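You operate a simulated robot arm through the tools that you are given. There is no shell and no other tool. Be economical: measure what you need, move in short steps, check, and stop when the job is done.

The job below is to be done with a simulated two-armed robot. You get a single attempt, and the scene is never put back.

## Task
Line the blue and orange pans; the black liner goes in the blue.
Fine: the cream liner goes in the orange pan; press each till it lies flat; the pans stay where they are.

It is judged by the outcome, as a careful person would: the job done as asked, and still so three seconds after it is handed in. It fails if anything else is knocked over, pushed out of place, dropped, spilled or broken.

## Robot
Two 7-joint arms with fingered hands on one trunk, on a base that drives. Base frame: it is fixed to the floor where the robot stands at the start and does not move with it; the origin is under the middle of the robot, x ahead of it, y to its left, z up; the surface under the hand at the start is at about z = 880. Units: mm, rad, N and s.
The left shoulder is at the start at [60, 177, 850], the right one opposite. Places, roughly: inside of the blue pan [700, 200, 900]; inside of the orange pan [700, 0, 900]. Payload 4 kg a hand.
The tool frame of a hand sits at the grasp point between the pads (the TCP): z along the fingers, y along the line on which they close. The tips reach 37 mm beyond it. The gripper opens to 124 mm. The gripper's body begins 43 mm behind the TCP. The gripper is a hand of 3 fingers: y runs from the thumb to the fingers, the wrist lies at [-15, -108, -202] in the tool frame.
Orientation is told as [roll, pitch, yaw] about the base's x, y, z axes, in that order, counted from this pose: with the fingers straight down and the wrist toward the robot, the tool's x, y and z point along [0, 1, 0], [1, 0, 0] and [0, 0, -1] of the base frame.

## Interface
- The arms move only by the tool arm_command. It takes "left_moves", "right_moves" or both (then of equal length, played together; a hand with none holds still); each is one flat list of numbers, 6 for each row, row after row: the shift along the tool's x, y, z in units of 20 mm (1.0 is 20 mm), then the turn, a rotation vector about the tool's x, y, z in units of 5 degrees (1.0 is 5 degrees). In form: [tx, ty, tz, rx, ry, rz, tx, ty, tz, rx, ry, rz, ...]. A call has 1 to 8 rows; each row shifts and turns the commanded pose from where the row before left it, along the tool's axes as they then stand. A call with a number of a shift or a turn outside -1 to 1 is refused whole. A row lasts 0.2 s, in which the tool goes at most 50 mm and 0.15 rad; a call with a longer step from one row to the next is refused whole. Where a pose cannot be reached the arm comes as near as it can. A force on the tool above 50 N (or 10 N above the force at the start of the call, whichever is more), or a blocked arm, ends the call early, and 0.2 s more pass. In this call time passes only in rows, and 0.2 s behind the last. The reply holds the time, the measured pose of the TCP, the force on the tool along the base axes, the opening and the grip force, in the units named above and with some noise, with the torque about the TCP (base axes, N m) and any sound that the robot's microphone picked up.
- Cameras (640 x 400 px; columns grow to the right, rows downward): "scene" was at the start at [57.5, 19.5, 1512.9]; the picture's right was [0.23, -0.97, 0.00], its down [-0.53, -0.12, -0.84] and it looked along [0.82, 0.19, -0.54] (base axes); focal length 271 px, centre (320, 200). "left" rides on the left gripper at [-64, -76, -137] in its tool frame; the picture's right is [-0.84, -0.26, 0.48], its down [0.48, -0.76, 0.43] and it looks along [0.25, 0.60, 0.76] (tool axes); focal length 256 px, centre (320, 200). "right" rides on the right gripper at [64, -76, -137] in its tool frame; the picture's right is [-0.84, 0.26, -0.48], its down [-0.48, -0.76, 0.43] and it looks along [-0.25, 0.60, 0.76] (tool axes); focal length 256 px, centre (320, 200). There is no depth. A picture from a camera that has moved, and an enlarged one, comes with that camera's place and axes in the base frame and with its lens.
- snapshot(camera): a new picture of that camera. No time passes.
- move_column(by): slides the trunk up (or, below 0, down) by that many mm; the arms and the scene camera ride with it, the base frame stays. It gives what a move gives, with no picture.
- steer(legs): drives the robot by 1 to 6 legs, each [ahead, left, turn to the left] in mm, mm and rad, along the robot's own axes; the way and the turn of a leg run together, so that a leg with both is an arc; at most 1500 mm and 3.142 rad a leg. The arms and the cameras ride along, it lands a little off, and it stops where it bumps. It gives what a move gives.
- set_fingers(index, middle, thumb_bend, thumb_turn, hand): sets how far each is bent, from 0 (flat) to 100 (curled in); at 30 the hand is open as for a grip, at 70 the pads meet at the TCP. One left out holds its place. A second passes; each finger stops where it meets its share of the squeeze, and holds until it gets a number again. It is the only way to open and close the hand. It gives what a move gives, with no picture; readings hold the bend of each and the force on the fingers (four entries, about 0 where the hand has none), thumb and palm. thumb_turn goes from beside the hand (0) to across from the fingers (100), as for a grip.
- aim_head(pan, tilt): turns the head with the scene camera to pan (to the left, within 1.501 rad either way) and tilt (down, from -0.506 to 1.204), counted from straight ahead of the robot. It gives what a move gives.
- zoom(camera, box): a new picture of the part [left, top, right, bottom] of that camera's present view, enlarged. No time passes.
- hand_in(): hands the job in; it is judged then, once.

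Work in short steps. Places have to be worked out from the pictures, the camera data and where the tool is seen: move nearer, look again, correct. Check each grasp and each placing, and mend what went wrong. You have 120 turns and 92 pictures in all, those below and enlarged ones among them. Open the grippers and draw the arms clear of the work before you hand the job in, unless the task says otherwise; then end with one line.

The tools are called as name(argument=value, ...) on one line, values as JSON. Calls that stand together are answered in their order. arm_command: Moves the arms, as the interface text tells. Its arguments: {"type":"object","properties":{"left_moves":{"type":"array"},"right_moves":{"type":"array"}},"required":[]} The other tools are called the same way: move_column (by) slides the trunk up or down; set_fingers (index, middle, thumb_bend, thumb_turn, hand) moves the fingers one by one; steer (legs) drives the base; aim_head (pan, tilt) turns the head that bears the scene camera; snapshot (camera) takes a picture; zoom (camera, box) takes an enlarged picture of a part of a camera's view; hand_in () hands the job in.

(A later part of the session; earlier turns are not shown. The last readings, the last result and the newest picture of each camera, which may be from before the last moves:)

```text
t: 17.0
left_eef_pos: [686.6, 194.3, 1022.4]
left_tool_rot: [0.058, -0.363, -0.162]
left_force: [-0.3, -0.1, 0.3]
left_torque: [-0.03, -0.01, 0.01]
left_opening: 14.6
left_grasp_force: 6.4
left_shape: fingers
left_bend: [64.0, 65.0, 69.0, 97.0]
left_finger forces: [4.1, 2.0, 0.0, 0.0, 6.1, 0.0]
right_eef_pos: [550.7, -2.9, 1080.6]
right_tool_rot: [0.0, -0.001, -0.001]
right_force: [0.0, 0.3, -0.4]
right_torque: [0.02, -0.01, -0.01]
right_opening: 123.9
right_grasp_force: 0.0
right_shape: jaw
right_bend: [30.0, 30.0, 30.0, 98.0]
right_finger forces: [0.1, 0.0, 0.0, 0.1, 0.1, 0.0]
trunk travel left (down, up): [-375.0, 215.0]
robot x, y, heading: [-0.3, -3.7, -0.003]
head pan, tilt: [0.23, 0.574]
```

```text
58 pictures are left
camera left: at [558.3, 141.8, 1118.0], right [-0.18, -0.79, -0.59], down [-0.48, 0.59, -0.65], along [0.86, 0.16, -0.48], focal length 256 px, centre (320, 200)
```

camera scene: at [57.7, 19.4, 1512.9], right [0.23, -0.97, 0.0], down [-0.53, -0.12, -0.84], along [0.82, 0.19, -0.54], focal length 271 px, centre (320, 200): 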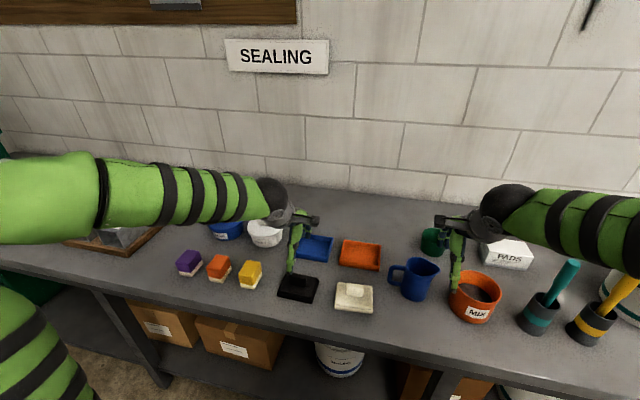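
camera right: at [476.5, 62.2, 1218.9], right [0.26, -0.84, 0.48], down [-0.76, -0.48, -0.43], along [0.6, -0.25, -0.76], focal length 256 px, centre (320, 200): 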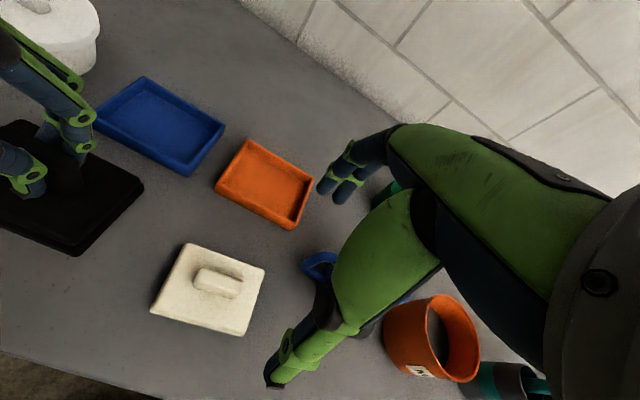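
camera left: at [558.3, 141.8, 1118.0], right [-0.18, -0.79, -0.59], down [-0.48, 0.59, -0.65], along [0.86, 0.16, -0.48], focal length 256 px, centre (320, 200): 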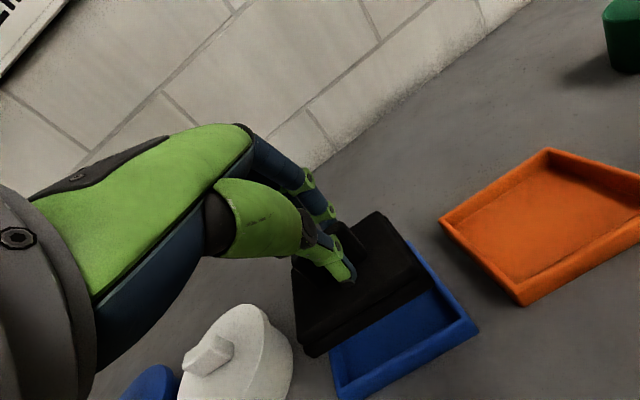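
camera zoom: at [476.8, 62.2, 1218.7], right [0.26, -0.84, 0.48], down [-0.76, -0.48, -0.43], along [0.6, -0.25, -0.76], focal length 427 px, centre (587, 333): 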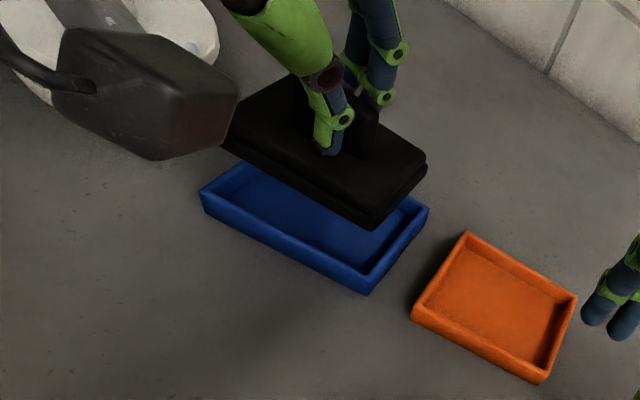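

From here the estimates scatter, so I'll lower to just above the rim, where parallax is small, nudging toward center, and compare directly.

arm_command(left_moves=[0.02, -0.2, 0.64, 0, 0, 0, 0.02, -0.2, 0.64, 0, 0, 0, 0.02, -0.2, 0.64, 0, 0, 0])

zoom(camera="scene", box=[270, 200, 360, 275])

zoom(camera="right", box=[80, 20, 260, 200])

zoom(camera="left", box=[260, 180, 500, 400])

```text
t: 17.8
left_eef_pos: [688.0, 197.0, 980.7]
left_tool_rot: [0.058, -0.365, -0.16]
left_force: [0.6, 0.1, -0.3]
left_torque: [-0.01, 0.04, 0.02]
left_opening: 14.9
left_grasp_force: 5.6
left_shape: fingers
left_bend: [64.0, 65.0, 69.0, 97.0]
left_finger forces: [4.1, 1.8, 0.0, 0.0, 6.0, 0.0]
right_eef_pos: [550.2, -2.5, 1081.2]
right_tool_rot: [0.0, -0.001, 0.001]
right_force: [1.0, -0.7, 0.5]
right_torque: [-0.02, 0.03, 0.04]
right_opening: 123.7
right_grasp_force: 0.0
right_shape: jaw
right_bend: [30.0, 30.0, 30.0, 98.0]
right_finger forces: [0.0, 0.1, 0.0, 0.0, 0.1, 0.1]
trunk travel left (down, up): [-375.0, 215.0]
robot x, y, heading: [0.6, -0.2, -0.0]
head pan, tilt: [0.23, 0.574]
```

```text
5.33 times, centred on (315, 238) of scene
camera zoom: at [57.7, 19.7, 1512.9], right [0.23, -0.97, 0.0], down [-0.53, -0.12, -0.84], along [0.82, 0.19, -0.54], focal length 1446 px, centre (347, 0)
```

zoom: 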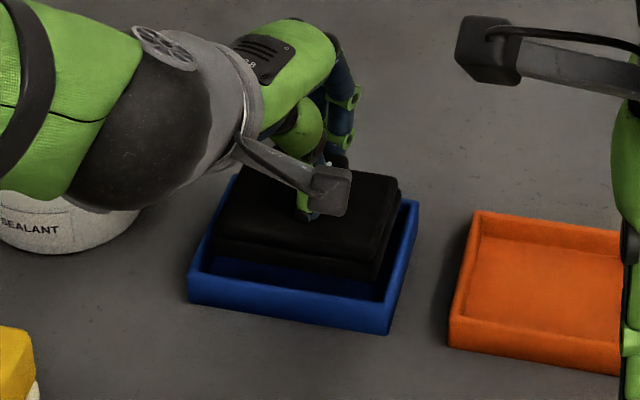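

```text
2.22 times, centred on (170, 110) of right
camera zoom: at [476.6, 62.3, 1218.8], right [0.26, -0.84, 0.48], down [-0.76, -0.48, -0.43], along [0.6, -0.25, -0.76], focal length 569 px, centre (653, 400)
```

zoom: 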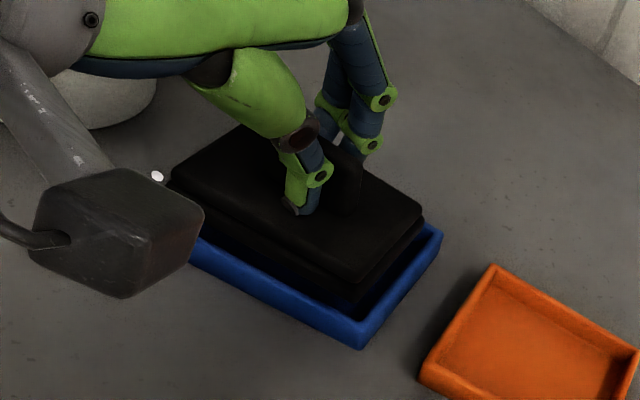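

```text
1.82 times, centred on (380, 290) of left
camera zoom: at [560.4, 145.7, 1077.1], right [-0.18, -0.79, -0.59], down [-0.48, 0.59, -0.65], along [0.86, 0.16, -0.48], focal length 465 px, centre (211, 36)
```

zoom: 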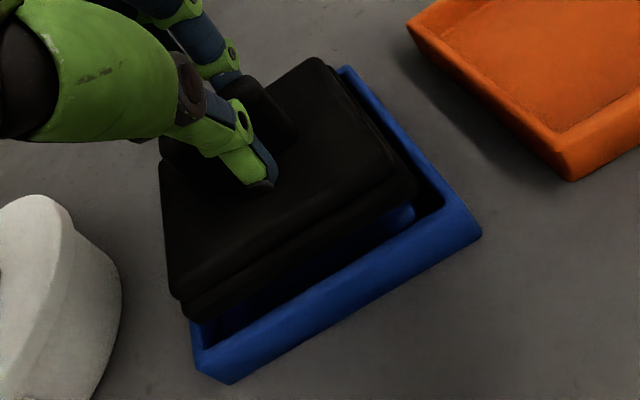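

Bottom edge of the liner is about 3 mm short in x and 2 mm short in y relative to the pan center. I'll nudge it and lower by 12 mm.

arm_command(left_moves=[0.12, 0.14, 0.064, 0, 0, 0, -0.012, -0.11, 0.28, 0, 0, 0, -0.012, -0.11, 0.28, 0, 0, 0])

zoom(camera="scene", box=[270, 200, 360, 275])

zoom(camera="right", box=[100, 40, 240, 180])

zoom(camera="left", box=[260, 180, 500, 400])

```text
t: 18.6
left_eef_pos: [691.2, 199.7, 966.5]
left_tool_rot: [0.056, -0.365, -0.161]
left_force: [0.2, -0.3, -0.3]
left_torque: [-0.01, 0.03, -0.03]
left_opening: 14.9
left_grasp_force: 6.2
left_shape: fingers
left_bend: [64.0, 65.0, 69.0, 97.0]
left_finger forces: [4.1, 1.9, 0.1, 0.1, 6.0, 0.0]
right_eef_pos: [551.2, -2.1, 1081.0]
right_tool_rot: [0.0, 0.0, 0.0]
right_force: [-1.0, 0.4, 0.7]
right_torque: [-0.04, 0.01, 0.0]
right_opening: 123.5
right_grasp_force: 0.0
right_shape: jaw
right_bend: [30.0, 30.0, 30.0, 98.0]
right_finger forces: [0.1, 0.1, 0.1, 0.0, 0.0, 0.0]
trunk travel left (down, up): [-375.0, 215.0]
robot x, y, heading: [-2.4, 4.2, 0.002]
head pan, tilt: [0.23, 0.574]
```

```text
5.33 times, centred on (315, 238) of scene
camera zoom: at [57.7, 19.6, 1512.9], right [0.23, -0.97, 0.0], down [-0.53, -0.12, -0.84], along [0.82, 0.19, -0.54], focal length 1446 px, centre (347, 0)
```

zoom: 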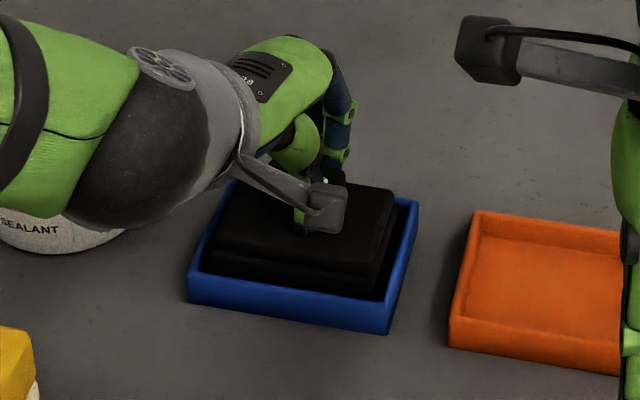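

```text
2.86 times, centred on (170, 110) of right
camera zoom: at [476.6, 62.2, 1218.8], right [0.26, -0.84, 0.48], down [-0.76, -0.48, -0.43], along [0.6, -0.25, -0.76], focal length 731 px, centre (749, 457)
```

zoom: 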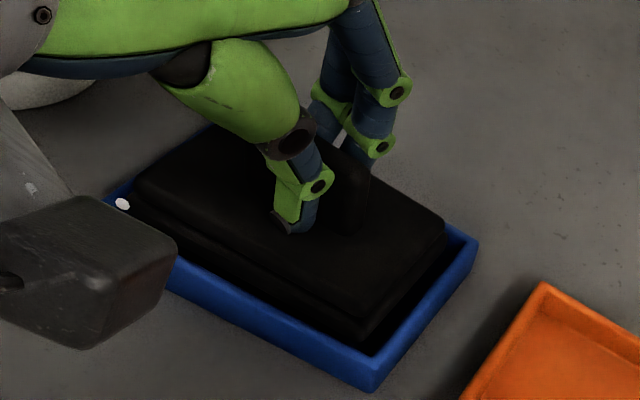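

```text
1.82 times, centred on (380, 290) of left
camera zoom: at [563.8, 148.3, 1063.3], right [-0.18, -0.79, -0.59], down [-0.48, 0.59, -0.65], along [0.86, 0.16, -0.48], focal length 465 px, centre (211, 36)
```

zoom: 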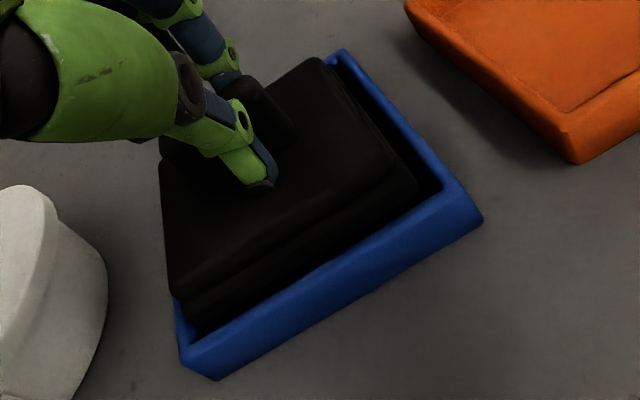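

Front gap is good and the right gap is larger than the left. I'll shift 3 mm right and lower until contact.

arm_command(left_moves=[-0.15, 0.02, 0, 0, 0, 0, -0.008, -0.072, 0.186, 0, 0, 0, -0.008, -0.072, 0.186, 0, 0, 0, -0.008, -0.072, 0.186, 0, 0, 0])

zoom(camera="scene", box=[270, 200, 360, 275])

zoom(camera="left", box=[260, 180, 500, 400])

```text
t: 19.6
left_eef_pos: [692.4, 198.8, 955.1]
left_tool_rot: [0.059, -0.363, -0.161]
left_force: [0.3, -0.1, -0.8]
left_torque: [-0.01, 0.01, 0.0]
left_opening: 15.0
left_grasp_force: 5.8
left_shape: fingers
left_bend: [64.0, 65.0, 69.0, 97.0]
left_finger forces: [4.1, 1.9, 0.1, 0.0, 5.9, 0.1]
right_eef_pos: [550.5, -1.6, 1081.3]
right_tool_rot: [0.001, 0.0, 0.001]
right_force: [-0.3, 0.0, -0.4]
right_torque: [-0.01, 0.0, 0.03]
right_opening: 123.6
right_grasp_force: 0.1
right_shape: jaw
right_bend: [30.0, 30.0, 30.0, 98.0]
right_finger forces: [0.1, 0.1, 0.0, 0.1, 0.0, 0.0]
trunk travel left (down, up): [-375.0, 215.0]
robot x, y, heading: [-0.4, -0.0, 0.001]
head pan, tilt: [0.23, 0.574]
```

```text
5.33 times, centred on (315, 238) of scene
camera zoom: at [57.7, 19.6, 1512.9], right [0.23, -0.97, 0.0], down [-0.53, -0.12, -0.84], along [0.82, 0.19, -0.54], focal length 1446 px, centre (347, 0)
```

zoom: 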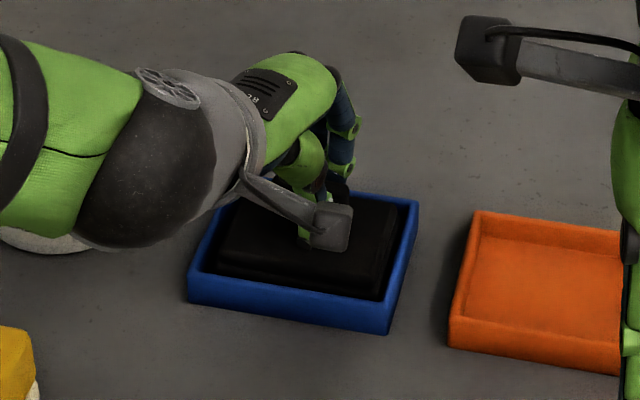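

```text
1.82 times, centred on (380, 290) of left
camera zoom: at [564.2, 146.0, 1051.9], right [-0.18, -0.79, -0.59], down [-0.48, 0.59, -0.65], along [0.86, 0.16, -0.48], focal length 465 px, centre (211, 36)
```

zoom: 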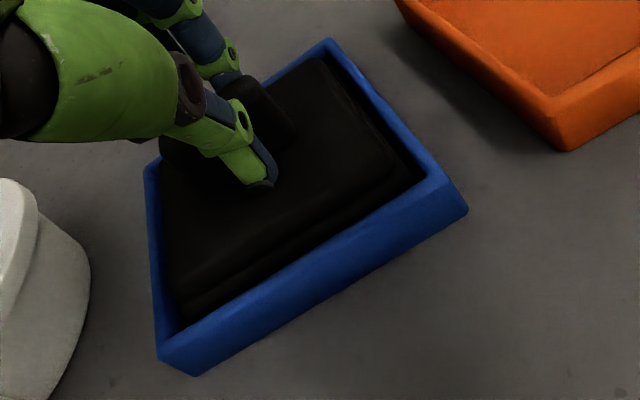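

The liner is inside the walls with even gaps and no contact yet. I'll lower in small steps to contact.

arm_command(left_moves=[-0.006, -0.054, 0.14, 0, 0, 0, -0.006, -0.054, 0.14, 0, 0, 0, -0.006, -0.054, 0.14, 0, 0, 0])

```text
t: 20.4
left_eef_pos: [691.7, 196.5, 949.7]
left_tool_rot: [0.058, -0.369, -0.162]
left_force: [-4.7, 0.1, 13.4]
left_torque: [-0.06, -0.17, -0.02]
left_opening: 14.6
left_grasp_force: 8.8
left_shape: fingers
left_bend: [63.0, 65.0, 69.0, 97.0]
left_finger forces: [4.1, 2.4, 0.0, 0.0, 9.7, 0.0]
right_eef_pos: [549.0, -3.1, 1082.0]
right_tool_rot: [-0.001, 0.001, 0.0]
right_force: [0.1, -0.6, 0.3]
right_torque: [-0.02, 0.01, 0.02]
right_opening: 123.8
right_grasp_force: 0.0
right_shape: jaw
right_bend: [30.0, 30.0, 30.0, 98.0]
right_finger forces: [0.1, 0.0, 0.1, 0.0, 0.0, 0.1]
trunk travel left (down, up): [-375.0, 215.0]
robot x, y, heading: [-0.6, 0.4, -0.002]
head pan, tilt: [0.23, 0.574]
```

Contact at 13 N. I'll release slightly and look.

set_fingers(hand="left", index=57, middle=57, thumb_bend=57)

arm_command(left_moves=[0.04, 0.36, -0.93, 0, 0, 0, 0.04, 0.36, -0.93, 0, 0, 0, 0.04, 0.36, -0.93, 0, 0, 0, 0.04, 0.36, -0.93, 0, 0, 0])

zoom(camera="right", box=[100, 40, 240, 180])

zoom(camera="left", box=[260, 180, 500, 400])

```text
t: 21.4
left_eef_pos: [691.2, 196.8, 949.5]
left_tool_rot: [0.057, -0.367, -0.163]
left_force: [0.5, -2.1, 20.8]
left_torque: [-0.18, 0.19, 0.03]
left_opening: 34.3
left_grasp_force: 10.8
left_shape: fingers
left_bend: [56.0, 56.0, 58.0, 98.0]
left_finger forces: [0.0, 0.1, 0.0, 0.0, 21.0, 0.0]
right_eef_pos: [549.5, -3.0, 1082.0]
right_tool_rot: [0.0, -0.001, -0.001]
right_force: [-0.1, 0.6, -0.3]
right_torque: [-0.01, 0.0, 0.0]
right_opening: 123.8
right_grasp_force: 0.1
right_shape: jaw
right_bend: [30.0, 30.0, 30.0, 98.0]
right_finger forces: [0.1, 0.1, 0.1, 0.0, 0.0, 0.0]
trunk travel left (down, up): [-375.0, 215.0]
robot x, y, heading: [0.5, -0.3, 0.001]
head pan, tilt: [0.23, 0.574]
```

```text
t: 22.4
left_eef_pos: [693.8, 194.4, 1026.6]
left_tool_rot: [0.056, -0.362, -0.161]
left_force: [0.5, 0.8, -0.6]
left_torque: [0.0, 0.0, -0.02]
left_opening: 43.1
left_grasp_force: 0.0
left_shape: fingers
left_bend: [56.0, 56.0, 56.0, 98.0]
left_finger forces: [0.0, 0.0, 0.0, 0.0, 0.0, 0.1]
right_eef_pos: [551.7, -1.5, 1080.0]
right_tool_rot: [-0.001, -0.001, 0.0]
right_force: [-0.5, -0.4, 0.3]
right_torque: [-0.02, 0.0, 0.0]
right_opening: 123.3
right_grasp_force: 0.2
right_shape: jaw
right_bend: [30.0, 30.0, 30.0, 98.0]
right_finger forces: [0.0, 0.0, 0.0, 0.0, 0.0, 0.1]
trunk travel left (down, up): [-375.0, 215.0]
robot x, y, heading: [0.7, 1.1, 0.003]
head pan, tilt: [0.23, 0.574]
```

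```text
2.86 times, centred on (170, 110) of right
camera zoom: at [476.3, 62.1, 1218.9], right [0.26, -0.84, 0.48], down [-0.76, -0.48, -0.43], along [0.6, -0.25, -0.76], focal length 731 px, centre (749, 457)
```

zoom: 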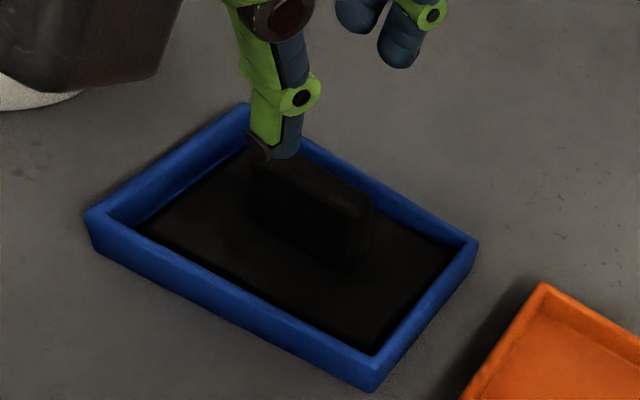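

```text
1.82 times, centred on (380, 290) of left
camera zoom: at [566.5, 142.8, 1122.7], right [-0.18, -0.79, -0.59], down [-0.48, 0.59, -0.65], along [0.86, 0.16, -0.48], focal length 465 px, centre (211, 36)
```

zoom: 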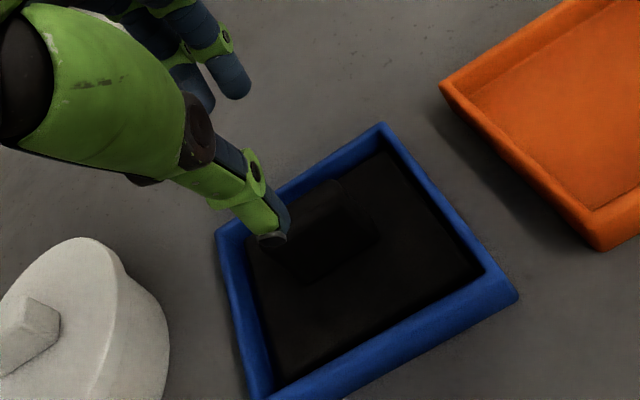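

The black liner dropped into the pan. I'll straighten the left hand, close its fingers, and use them to press on the grip block.

arm_command(left_moves=[0, 0, 0, 0.836, -0.126, 0, 0, 0, 0, 0.836, -0.126, 0, 0, 0, 0, 0.836, -0.126, 0, 0, 0, 0, 0.836, -0.126, 0, 0, 0, 0, 0.836, -0.126, 0, 0, 0, 0, 0, 0, -0.86, 0, 0, 0, 0, 0, -0.86])

set_fingers(hand="left", index=71, middle=71, thumb_bend=71)

zoom(camera="right", box=[100, 40, 240, 180])

zoom(camera="scene", box=[270, 200, 360, 275])

```text
t: 24.0
left_eef_pos: [693.0, 193.9, 1026.0]
left_tool_rot: [0.0, 0.002, -0.001]
left_force: [0.3, -0.6, 1.0]
left_torque: [0.04, 0.02, -0.02]
left_opening: 43.2
left_grasp_force: 0.0
left_shape: fingers
left_bend: [56.0, 56.0, 56.0, 98.0]
left_finger forces: [0.1, 0.0, 0.1, 0.0, 0.0, 0.0]
right_eef_pos: [550.1, -3.0, 1080.6]
right_tool_rot: [0.0, 0.0, 0.0]
right_force: [-0.7, -0.8, 0.1]
right_torque: [0.01, 0.0, -0.01]
right_opening: 123.4
right_grasp_force: 0.0
right_shape: jaw
right_bend: [30.0, 30.0, 30.0, 98.0]
right_finger forces: [0.0, 0.0, 0.0, 0.1, 0.0, 0.0]
trunk travel left (down, up): [-375.0, 215.0]
robot x, y, heading: [-0.4, -1.9, -0.001]
head pan, tilt: [0.23, 0.574]
```

```text
t: 25.0
left_eef_pos: [692.1, 196.1, 1026.8]
left_tool_rot: [-0.001, 0.0, -0.001]
left_force: [-0.1, 1.2, 0.0]
left_torque: [-0.05, -0.01, -0.01]
left_opening: 0.0
left_grasp_force: 0.1
left_shape: fingers
left_bend: [71.0, 71.0, 69.0, 98.0]
left_finger forces: [0.0, 0.0, 0.0, 0.1, 0.1, 0.0]
right_eef_pos: [550.3, -2.1, 1081.8]
right_tool_rot: [0.0, 0.0, 0.001]
right_force: [0.4, -0.3, -0.1]
right_torque: [0.01, -0.04, 0.01]
right_opening: 123.6
right_grasp_force: 0.0
right_shape: jaw
right_bend: [30.0, 30.0, 30.0, 98.0]
right_finger forces: [0.0, 0.0, 0.0, 0.0, 0.0, 0.0]
trunk travel left (down, up): [-375.0, 215.0]
robot x, y, heading: [2.7, 0.8, 0.004]
head pan, tilt: [0.23, 0.574]
```

```text
2.86 times, centred on (170, 110) of right
camera zoom: at [476.5, 62.2, 1218.9], right [0.26, -0.84, 0.48], down [-0.76, -0.48, -0.43], along [0.6, -0.25, -0.76], focal length 731 px, centre (749, 457)
```

zoom: 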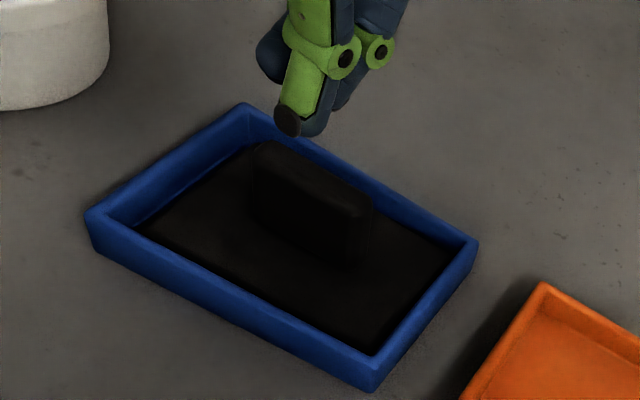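

```text
5.33 times, centred on (315, 238) of scene
camera zoom: at [57.6, 19.5, 1512.9], right [0.23, -0.97, 0.0], down [-0.53, -0.12, -0.84], along [0.82, 0.19, -0.54], focal length 1446 px, centre (347, 0)
```

zoom: 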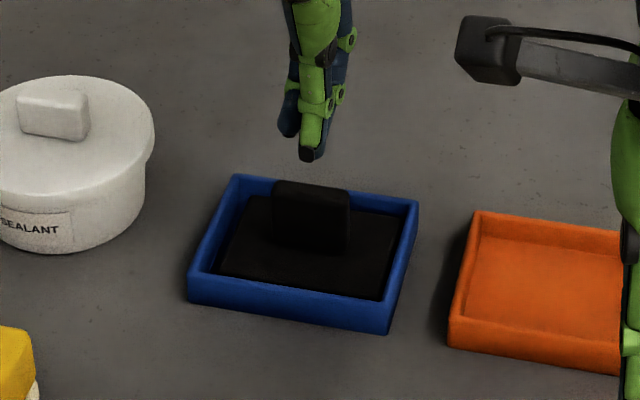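

The grip's top is at about (711,198). I'll move the closed fingers over it and lower gently to press.

arm_command(left_moves=[0.1, 0.85, 0, 0, 0, 0, 0, 0, 0.8, 0, 0, 0, 0, 0, 0.7, 0, 0, 0])

zoom(camera="right", box=[100, 40, 240, 180])

zoom(camera="scene", box=[270, 200, 360, 275])

```text
t: 25.8
left_eef_pos: [709.4, 196.1, 996.5]
left_tool_rot: [0.001, 0.0, 0.0]
left_force: [-1.1, -0.8, 0.2]
left_torque: [0.0, 0.03, 0.04]
left_opening: 0.0
left_grasp_force: 0.1
left_shape: fingers
left_bend: [71.0, 71.0, 69.0, 98.0]
left_finger forces: [0.1, 0.0, 0.0, 0.0, 0.1, 0.0]
right_eef_pos: [550.8, -3.3, 1080.9]
right_tool_rot: [0.0, 0.001, 0.001]
right_force: [-1.1, -0.2, 0.0]
right_torque: [0.01, 0.0, 0.02]
right_opening: 123.8
right_grasp_force: 0.1
right_shape: jaw
right_bend: [30.0, 30.0, 30.0, 98.0]
right_finger forces: [0.1, 0.1, 0.1, 0.2, 0.0, 0.0]
trunk travel left (down, up): [-375.0, 215.0]
robot x, y, heading: [0.5, 3.1, 0.001]
head pan, tilt: [0.23, 0.574]
```

```text
2.86 times, centred on (170, 110) of right
camera zoom: at [476.5, 62.1, 1218.9], right [0.26, -0.84, 0.48], down [-0.76, -0.48, -0.43], along [0.6, -0.25, -0.76], focal length 731 px, centre (749, 457)
```

zoom: 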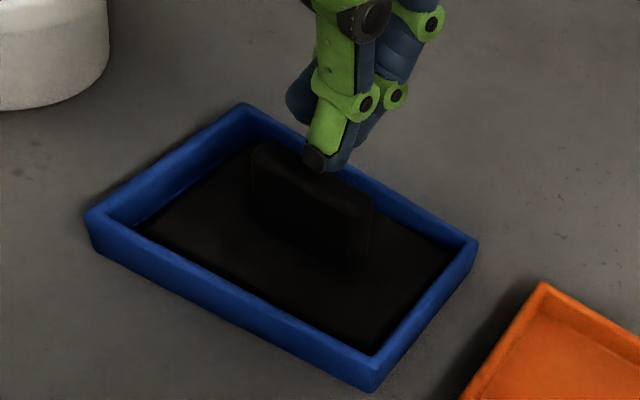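

```text
5.33 times, centred on (315, 238) of scene
camera zoom: at [57.6, 19.5, 1512.9], right [0.23, -0.97, 0.0], down [-0.53, -0.12, -0.84], along [0.82, 0.19, -0.54], focal length 1446 px, centre (347, 0)
```

zoom: 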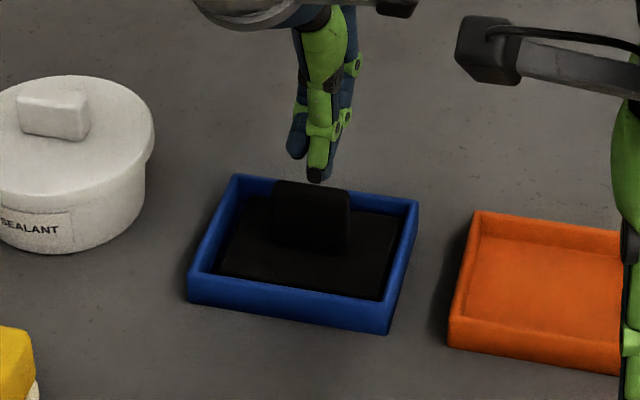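

The tips look about 5 mm too near; I'll correct forward and lower in small steps until contact.

arm_command(left_moves=[0.1, 0.25, 0.2, 0, 0, 0, 0, 0, 0.25, 0, 0, 0, 0, 0, 0.2, 0, 0, 0, 0, 0, 0.2, 0, 0, 0, 0, 0, 0.2, 0, 0, 0])

zoom(camera="right", box=[100, 40, 240, 180])

```text
t: 27.0
left_eef_pos: [713.5, 198.4, 981.8]
left_tool_rot: [-0.002, -0.011, 0.0]
left_force: [-0.7, 1.5, 32.3]
left_torque: [-0.21, 0.39, 0.0]
left_opening: 0.0
left_grasp_force: 16.9
left_shape: fingers
left_bend: [71.0, 71.0, 70.0, 98.0]
left_finger forces: [0.0, 0.0, 0.0, 0.0, 34.3, 0.1]
right_eef_pos: [548.8, -2.1, 1082.8]
right_tool_rot: [0.0, -0.001, 0.0]
right_force: [0.2, 0.4, -0.6]
right_torque: [0.01, -0.03, 0.01]
right_opening: 123.7
right_grasp_force: 0.0
right_shape: jaw
right_bend: [30.0, 30.0, 30.0, 98.0]
right_finger forces: [0.0, 0.1, 0.0, 0.0, 0.0, 0.1]
trunk travel left (down, up): [-375.0, 215.0]
robot x, y, heading: [3.1, -0.1, -0.001]
head pan, tilt: [0.23, 0.574]
```

```text
2.86 times, centred on (170, 110) of right
camera zoom: at [474.5, 61.9, 1220.4], right [0.26, -0.84, 0.48], down [-0.76, -0.48, -0.44], along [0.6, -0.25, -0.76], focal length 731 px, centre (749, 457)
```

zoom: 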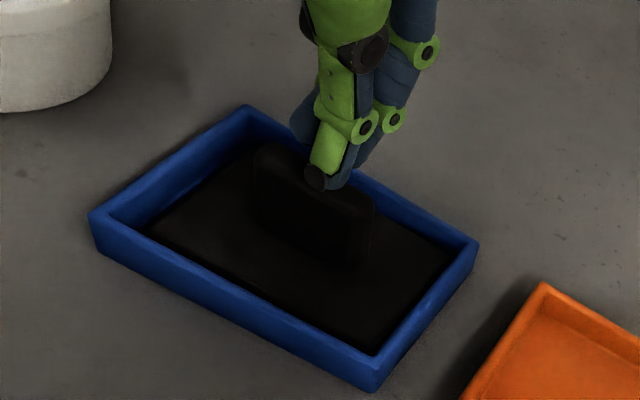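

Pressing at 32 N on the grip with no visible motion. One more small push, then back off and inspect.

arm_command(left_moves=[0, 0, 0.12, 0, 0, 0, 0, 0, 0, 0, 0, 0])

arm_command(left_moves=[0, 0, -0.5, 0, 0, 0, 0, 0, -1, 0, 0, 0, 0, 0, -1, 0, 0, 0, 0, 0, -1, 0, 0, 0, 0.5, -0.5, -1, 0, 0, 0, 1, -1, -1, 0, 0, 0, 1, -1, -1, 0, 0, 0, 1, -1, 0, 0, 0, 0])

zoom(camera="right", box=[100, 50, 240, 180])

zoom(camera="scene", box=[280, 220, 350, 275])

snapshot(camera="left")

```text
t: 27.5
left_eef_pos: [716.8, 197.8, 982.1]
left_tool_rot: [-0.004, -0.015, 0.0]
left_force: [-3.5, 0.9, 19.3]
left_torque: [-0.07, 0.29, 0.01]
left_opening: 0.8
left_grasp_force: 9.8
left_shape: fingers
left_bend: [71.0, 71.0, 70.0, 98.0]
left_finger forces: [0.0, 0.0, 0.0, 0.0, 20.0, 0.1]
right_eef_pos: [550.4, -1.3, 1080.6]
right_tool_rot: [-0.001, 0.0, 0.001]
right_force: [0.1, 0.0, -0.3]
right_torque: [-0.02, 0.03, 0.01]
right_opening: 123.6
right_grasp_force: 0.1
right_shape: jaw
right_bend: [30.0, 30.0, 30.0, 98.0]
right_finger forces: [0.1, 0.0, 0.0, 0.0, 0.1, 0.0]
trunk travel left (down, up): [-375.0, 215.0]
robot x, y, heading: [-1.8, 2.4, -0.002]
head pan, tilt: [0.23, 0.574]
stopped in row 2 (left hand): the force on the tool passed its limit at 51 N (the readings are from after the stop); the commanded pose is now the measured one
```

```text
t: 29.3
left_eef_pos: [643.7, 267.0, 1107.6]
left_tool_rot: [-0.003, -0.01, -0.002]
left_force: [-0.3, -0.2, -0.4]
left_torque: [0.01, 0.02, -0.04]
left_opening: 0.0
left_grasp_force: 0.1
left_shape: fingers
left_bend: [71.0, 71.0, 70.0, 98.0]
left_finger forces: [0.1, 0.1, 0.1, 0.0, 0.0, 0.0]
right_eef_pos: [549.4, -2.6, 1081.0]
right_tool_rot: [0.001, -0.001, 0.0]
right_force: [-0.3, -0.5, -0.1]
right_torque: [0.04, 0.03, 0.04]
right_opening: 123.7
right_grasp_force: 0.1
right_shape: jaw
right_bend: [30.0, 30.0, 30.0, 98.0]
right_finger forces: [0.0, 0.1, 0.0, 0.1, 0.1, 0.1]
trunk travel left (down, up): [-375.0, 215.0]
robot x, y, heading: [2.8, 2.0, -0.002]
head pan, tilt: [0.23, 0.574]
```

```text
3.08 times, centred on (170, 115) of right
camera zoom: at [476.1, 62.4, 1219.0], right [0.26, -0.84, 0.48], down [-0.76, -0.48, -0.43], along [0.6, -0.25, -0.76], focal length 788 px, centre (782, 462)
```

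zoom: 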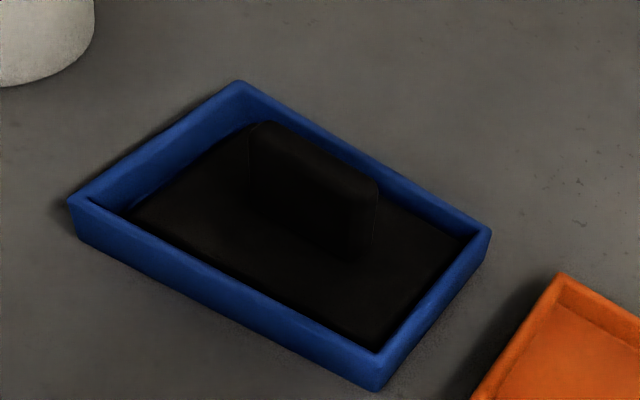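

```text
7.27 times, centred on (315, 248) of scene
camera zoom: at [57.2, 19.8, 1512.9], right [0.23, -0.97, 0.0], down [-0.53, -0.12, -0.84], along [0.82, 0.19, -0.54], focal length 1971 px, centre (356, -146)
```

zoom: 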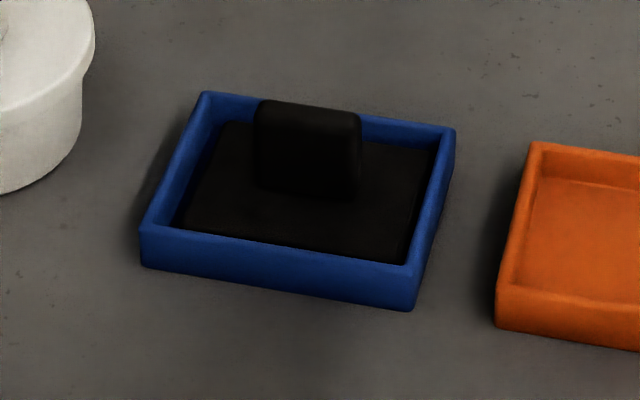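

```text
40 pictures are left
camera left: at [567.4, 204.2, 1242.8], right [-0.25, -0.84, -0.48], down [-0.76, 0.48, -0.44], along [0.6, 0.25, -0.76], focal length 256 px, centre (320, 200)
```

left: 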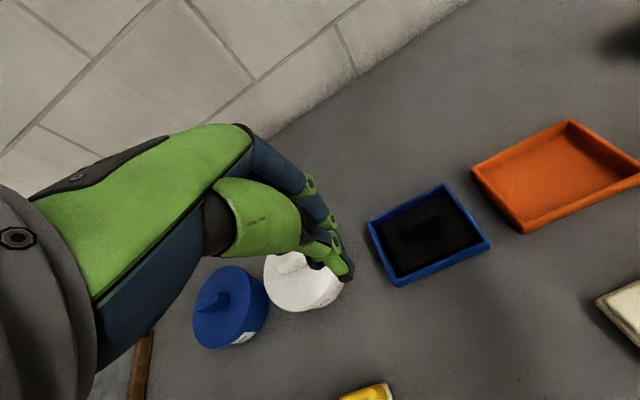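

Black liner seems seated. I'll enlarge the left view to verify that it is level within the rim on all sides.

zoom(camera="left", box=[350, 170, 510, 300])

```text
3.08 times, centred on (430, 235) of left
camera zoom: at [567.4, 204.2, 1242.8], right [-0.25, -0.84, -0.48], down [-0.76, 0.48, -0.44], along [0.6, 0.25, -0.76], focal length 788 px, centre (-18, 92)
```

zoom: 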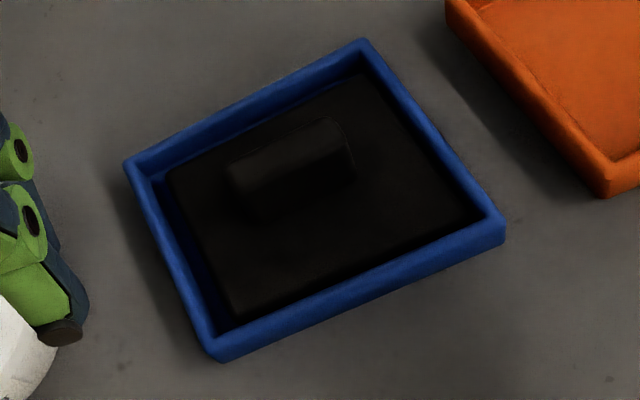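

The black liner is level and inside on all sides. Now the cream liner: I'll measure its grip from the right and head cameras.

zoom(camera="right", box=[130, 230, 290, 350])

zoom(camera="scene", box=[320, 230, 400, 320])

```text
3.33 times, centred on (210, 290) of right
camera zoom: at [476.1, 62.4, 1219.0], right [0.26, -0.84, 0.48], down [-0.76, -0.48, -0.43], along [0.6, -0.25, -0.76], focal length 853 px, centre (687, -100)
```

zoom: 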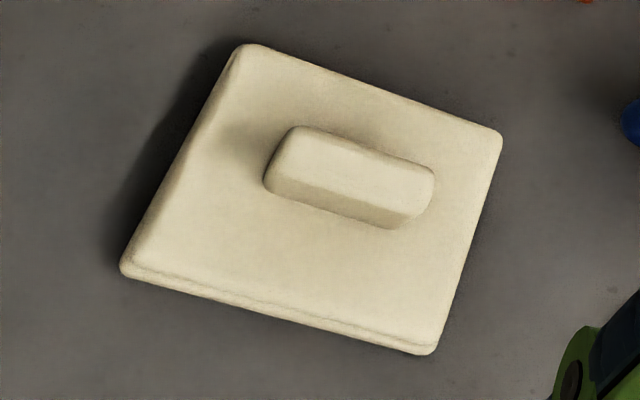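

```text
4.44 times, centred on (360, 275) of scene
camera zoom: at [57.2, 19.8, 1512.9], right [0.23, -0.97, 0.0], down [-0.53, -0.12, -0.84], along [0.82, 0.19, -0.54], focal length 1205 px, centre (142, -133)
```

zoom: 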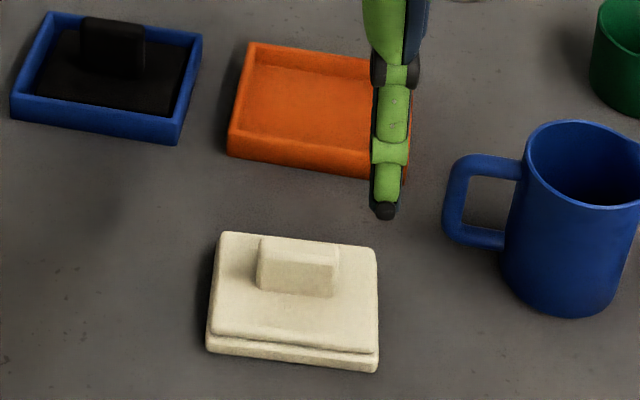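

Cream grip center ≈ (546,40), yaw ≈ +0.1. I'll move the right hand over it, turn to match, and lower around it.

arm_command(right_moves=[0.7, -0.1, 0, 0, 0, -0.6, 0.7, -0.1, 0, 0, 0, -0.55, 0.7, 0, 0.3, 0, 0, 0, 0, 0, 1, 0, 0, 0, 0, 0, 1, 0, 0, 0, 0, 0, 1, 0, 0, 0, 0, 0, 1, 0, 0, 0, 0, 0, 1, 0, 0, 0])

zoom(camera="scene", box=[310, 220, 410, 320])

snapshot(camera="right")

```text
t: 31.1
left_eef_pos: [645.2, 268.2, 1105.4]
left_tool_rot: [-0.003, -0.01, -0.002]
left_force: [0.1, 0.1, -0.5]
left_torque: [0.03, -0.03, -0.03]
left_opening: 0.0
left_grasp_force: 0.0
left_shape: fingers
left_bend: [71.0, 71.0, 70.0, 98.0]
left_finger forces: [0.0, 0.0, 0.1, 0.1, 0.1, 0.1]
right_eef_pos: [544.3, 39.9, 973.7]
right_tool_rot: [-0.001, 0.001, 0.101]
right_force: [0.5, -0.2, 1.3]
right_torque: [0.01, 0.0, 0.0]
right_opening: 123.9
right_grasp_force: 0.0
right_shape: jaw
right_bend: [30.0, 30.0, 30.0, 98.0]
right_finger forces: [0.0, 0.0, 0.0, 0.0, 0.0, 0.0]
trunk travel left (down, up): [-375.0, 215.0]
robot x, y, heading: [2.4, -3.2, 0.0]
head pan, tilt: [0.23, 0.574]
```

```text
4.00 times, centred on (360, 270) of scene
camera zoom: at [57.7, 19.7, 1512.9], right [0.23, -0.97, 0.0], down [-0.53, -0.12, -0.84], along [0.82, 0.19, -0.54], focal length 1084 px, centre (160, -80)
```

zoom: 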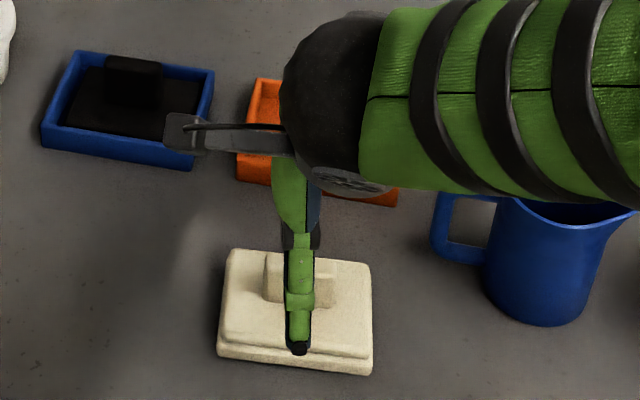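

```text
35 pictures are left
camera right: at [464.9, 97.2, 1112.0], right [0.34, -0.81, 0.48], down [-0.71, -0.56, -0.43], along [0.62, -0.19, -0.76], focal length 256 px, centre (320, 200)
```

right: 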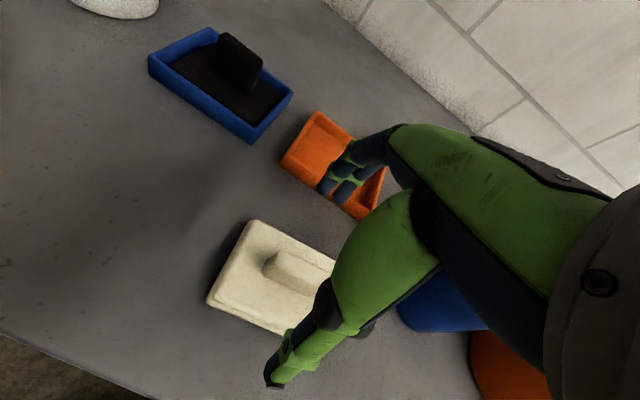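

The thumb lines up with the grip. I'll lower to z≈947 and pre-close.

arm_command(right_moves=[0, 0.05, 0.65, 0, 0, 0, 0, 0, 0.65, 0, 0, 0])

set_fingers(hand="right", index=60, middle=60, thumb_bend=60)

zoom(camera="scene", box=[310, 220, 410, 320])

zoom(camera="right", box=[200, 130, 440, 370])

```text
t: 31.7
left_eef_pos: [644.3, 266.8, 1107.5]
left_tool_rot: [-0.004, -0.01, 0.001]
left_force: [-0.2, 0.4, 0.1]
left_torque: [0.06, -0.02, 0.0]
left_opening: 0.0
left_grasp_force: 0.1
left_shape: fingers
left_bend: [71.0, 71.0, 70.0, 98.0]
left_finger forces: [0.0, 0.1, 0.1, 0.1, 0.0, 0.0]
right_eef_pos: [548.0, 39.3, 947.9]
right_tool_rot: [0.001, -0.002, 0.101]
right_force: [-0.2, 0.0, 0.2]
right_torque: [0.04, -0.04, 0.02]
right_opening: 123.6
right_grasp_force: 0.1
right_shape: jaw
right_bend: [30.0, 30.0, 30.0, 98.0]
right_finger forces: [0.0, 0.1, 0.0, 0.0, 0.1, 0.1]
trunk travel left (down, up): [-375.0, 215.0]
robot x, y, heading: [0.4, 2.8, -0.001]
head pan, tilt: [0.23, 0.574]
```

```text
t: 32.7
left_eef_pos: [645.0, 268.0, 1107.2]
left_tool_rot: [-0.005, -0.008, -0.002]
left_force: [0.1, -0.1, 0.3]
left_torque: [-0.02, 0.02, -0.03]
left_opening: 0.0
left_grasp_force: 0.1
left_shape: fingers
left_bend: [71.0, 71.0, 70.0, 98.0]
left_finger forces: [0.0, 0.0, 0.0, 0.0, 0.1, 0.0]
right_eef_pos: [547.0, 39.8, 946.9]
right_tool_rot: [-0.001, 0.0, 0.101]
right_force: [-0.3, 0.4, -0.4]
right_torque: [0.0, 0.01, 0.03]
right_opening: 31.6
right_grasp_force: 0.0
right_shape: fingers
right_bend: [60.0, 60.0, 60.0, 98.0]
right_finger forces: [0.0, 0.0, 0.1, 0.0, 0.1, 0.0]
trunk travel left (down, up): [-375.0, 215.0]
robot x, y, heading: [1.4, 1.2, -0.006]
head pan, tilt: [0.23, 0.574]
```

```text
4.00 times, centred on (360, 270) of scene
camera zoom: at [57.5, 19.6, 1512.9], right [0.23, -0.97, 0.0], down [-0.53, -0.12, -0.84], along [0.82, 0.19, -0.54], focal length 1084 px, centre (160, -80)
```

zoom: 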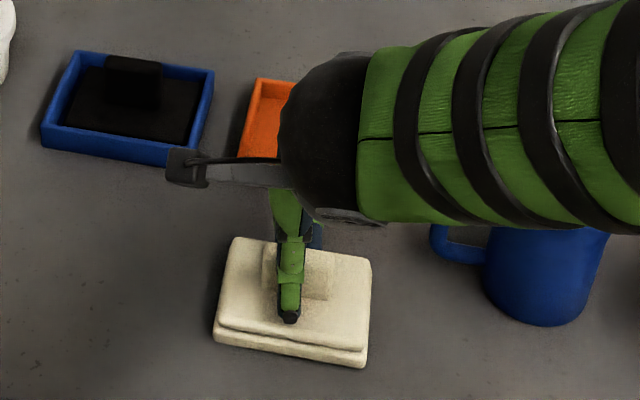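

```text
1.67 times, centred on (320, 250) of right
camera zoom: at [467.2, 96.6, 1086.1], right [0.34, -0.81, 0.48], down [-0.71, -0.56, -0.43], along [0.62, -0.19, -0.76], focal length 427 px, centre (320, 117)
```

zoom: 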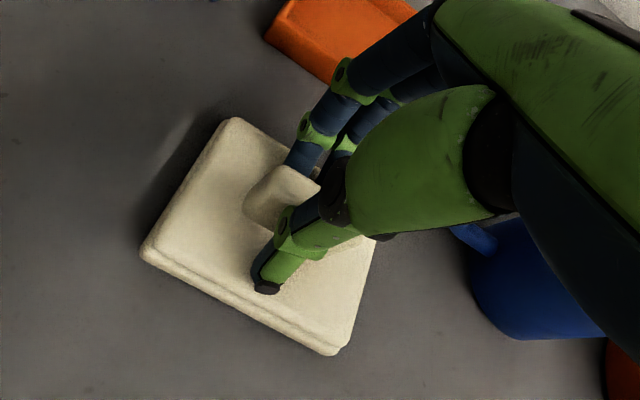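

Pre-closing nudged the liner to yaw ≈ +0.04. I'll match that and close to moderate targets.

arm_command(right_moves=[0, 0, 0, 0, 0, 0.6])

set_fingers(hand="right", index=66, middle=66, thumb_bend=67)

arm_command(right_moves=[0, 0, -0.3, 0, 0, 0, 0, 0, -0.3, 0, 0, 0])

set_fingers(hand="right", thumb_bend=70)

arm_command(right_moves=[0, 0, -0.6, 0, 0, 0, 0, 0, -0.6, 0, 0, 0, 0, 0, -0.6, 0, 0, 0])

zoom(camera="scene", box=[310, 220, 410, 320])

zoom(camera="right", box=[200, 130, 440, 370])

```text
t: 33.1
left_eef_pos: [643.9, 267.6, 1106.9]
left_tool_rot: [-0.004, -0.009, 0.001]
left_force: [0.1, 0.0, 0.5]
left_torque: [0.0, -0.01, 0.02]
left_opening: 0.1
left_grasp_force: 0.0
left_shape: fingers
left_bend: [71.0, 71.0, 70.0, 98.0]
left_finger forces: [0.0, 0.1, 0.1, 0.0, 0.0, 0.1]
right_eef_pos: [547.9, 40.1, 948.0]
right_tool_rot: [0.001, -0.001, 0.048]
right_force: [-0.3, 0.5, 0.5]
right_torque: [0.0, -0.05, -0.01]
right_opening: 31.5
right_grasp_force: 0.1
right_shape: fingers
right_bend: [60.0, 60.0, 60.0, 98.0]
right_finger forces: [0.0, 0.0, 0.0, 0.0, 0.1, 0.0]
trunk travel left (down, up): [-375.0, 215.0]
robot x, y, heading: [-1.6, -1.1, 0.002]
head pan, tilt: [0.23, 0.574]
```

```text
t: 34.1
left_eef_pos: [644.2, 267.2, 1107.7]
left_tool_rot: [-0.005, -0.009, 0.0]
left_force: [-1.3, 0.2, 0.2]
left_torque: [0.0, -0.01, 0.0]
left_opening: 0.0
left_grasp_force: 0.1
left_shape: fingers
left_bend: [71.0, 71.0, 70.0, 98.0]
left_finger forces: [0.0, 0.1, 0.0, 0.0, 0.0, 0.0]
right_eef_pos: [546.3, 39.2, 949.4]
right_tool_rot: [-0.001, 0.0, 0.048]
right_force: [0.0, -0.5, 4.1]
right_torque: [0.05, -0.22, 0.03]
right_opening: 22.6
right_grasp_force: 8.3
right_shape: fingers
right_bend: [63.0, 64.0, 65.0, 97.0]
right_finger forces: [4.5, 3.8, 0.1, 0.0, 8.2, 0.0]
trunk travel left (down, up): [-375.0, 215.0]
robot x, y, heading: [-1.3, -0.1, 0.004]
head pan, tilt: [0.23, 0.574]
```

```text
t: 34.7
left_eef_pos: [645.0, 267.8, 1106.8]
left_tool_rot: [-0.004, -0.01, 0.0]
left_force: [-0.3, -0.7, 0.4]
left_torque: [0.01, 0.03, -0.01]
left_opening: 0.1
left_grasp_force: 0.1
left_shape: fingers
left_bend: [71.0, 71.0, 70.0, 98.0]
left_finger forces: [0.0, 0.0, 0.0, 0.1, 0.0, 0.0]
right_eef_pos: [545.1, 40.2, 959.5]
right_tool_rot: [0.0, 0.001, 0.049]
right_force: [-0.7, 0.4, -1.2]
right_torque: [0.02, 0.02, 0.03]
right_opening: 16.7
right_grasp_force: 4.1
right_shape: fingers
right_bend: [64.0, 65.0, 67.0, 97.0]
right_finger forces: [2.8, 1.1, 0.0, 0.1, 3.5, 0.0]
trunk travel left (down, up): [-375.0, 215.0]
robot x, y, heading: [-2.7, 2.2, 0.0]
head pan, tilt: [0.23, 0.574]
```

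```text
t: 35.7
left_eef_pos: [644.2, 267.6, 1106.8]
left_tool_rot: [-0.003, -0.009, -0.001]
left_force: [-0.2, 0.5, 0.5]
left_torque: [0.01, -0.02, -0.01]
left_opening: 0.0
left_grasp_force: 0.1
left_shape: fingers
left_bend: [71.0, 71.0, 70.0, 98.0]
left_finger forces: [0.0, 0.0, 0.0, 0.0, 0.1, 0.0]
right_eef_pos: [547.0, 39.3, 960.5]
right_tool_rot: [0.001, 0.001, 0.051]
right_force: [0.4, -0.8, -1.1]
right_torque: [0.0, -0.01, 0.01]
right_opening: 15.2
right_grasp_force: 6.2
right_shape: fingers
right_bend: [64.0, 65.0, 69.0, 97.0]
right_finger forces: [4.4, 1.8, 0.0, 0.0, 6.1, 0.1]
trunk travel left (down, up): [-375.0, 215.0]
robot x, y, heading: [2.2, 0.6, -0.0]
head pan, tilt: [0.23, 0.574]
```

```text
t: 36.5
left_eef_pos: [644.1, 267.1, 1107.2]
left_tool_rot: [-0.003, -0.008, 0.001]
left_force: [-0.4, -0.2, 0.4]
left_torque: [0.0, -0.05, 0.03]
left_opening: 0.0
left_grasp_force: 0.0
left_shape: fingers
left_bend: [71.0, 71.0, 70.0, 98.0]
left_finger forces: [0.1, 0.0, 0.1, 0.1, 0.1, 0.0]
right_eef_pos: [543.6, 38.5, 996.6]
right_tool_rot: [0.0, -0.001, 0.048]
right_force: [0.3, -0.1, -1.1]
right_torque: [-0.01, 0.0, 0.01]
right_opening: 15.3
right_grasp_force: 6.4
right_shape: fingers
right_bend: [64.0, 65.0, 69.0, 97.0]
right_finger forces: [4.3, 1.9, 0.0, 0.0, 6.1, 0.0]
trunk travel left (down, up): [-375.0, 215.0]
robot x, y, heading: [1.1, 0.1, 0.003]
head pan, tilt: [0.23, 0.574]
```

```text
4.00 times, centred on (360, 270) of scene
camera zoom: at [57.5, 19.5, 1512.9], right [0.23, -0.97, 0.0], down [-0.53, -0.12, -0.84], along [0.82, 0.19, -0.54], focal length 1084 px, centre (160, -80)
```

zoom: 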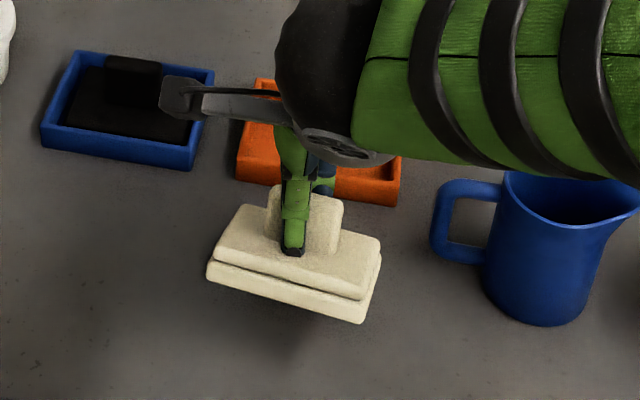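

```text
1.67 times, centred on (320, 250) of right
camera zoom: at [466.9, 99.0, 1134.0], right [0.3, -0.82, 0.48], down [-0.74, -0.52, -0.43], along [0.61, -0.23, -0.76], focal length 427 px, centre (320, 117)
```

zoom: 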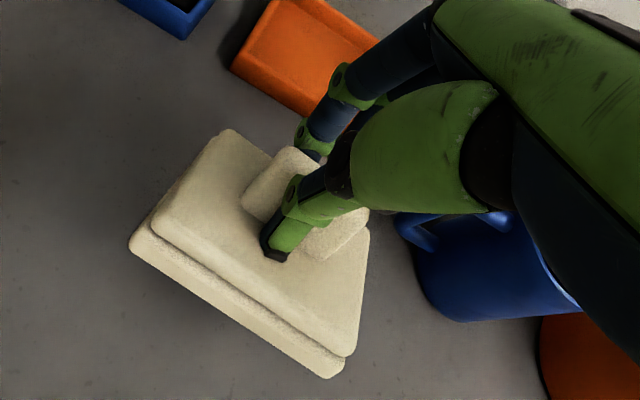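

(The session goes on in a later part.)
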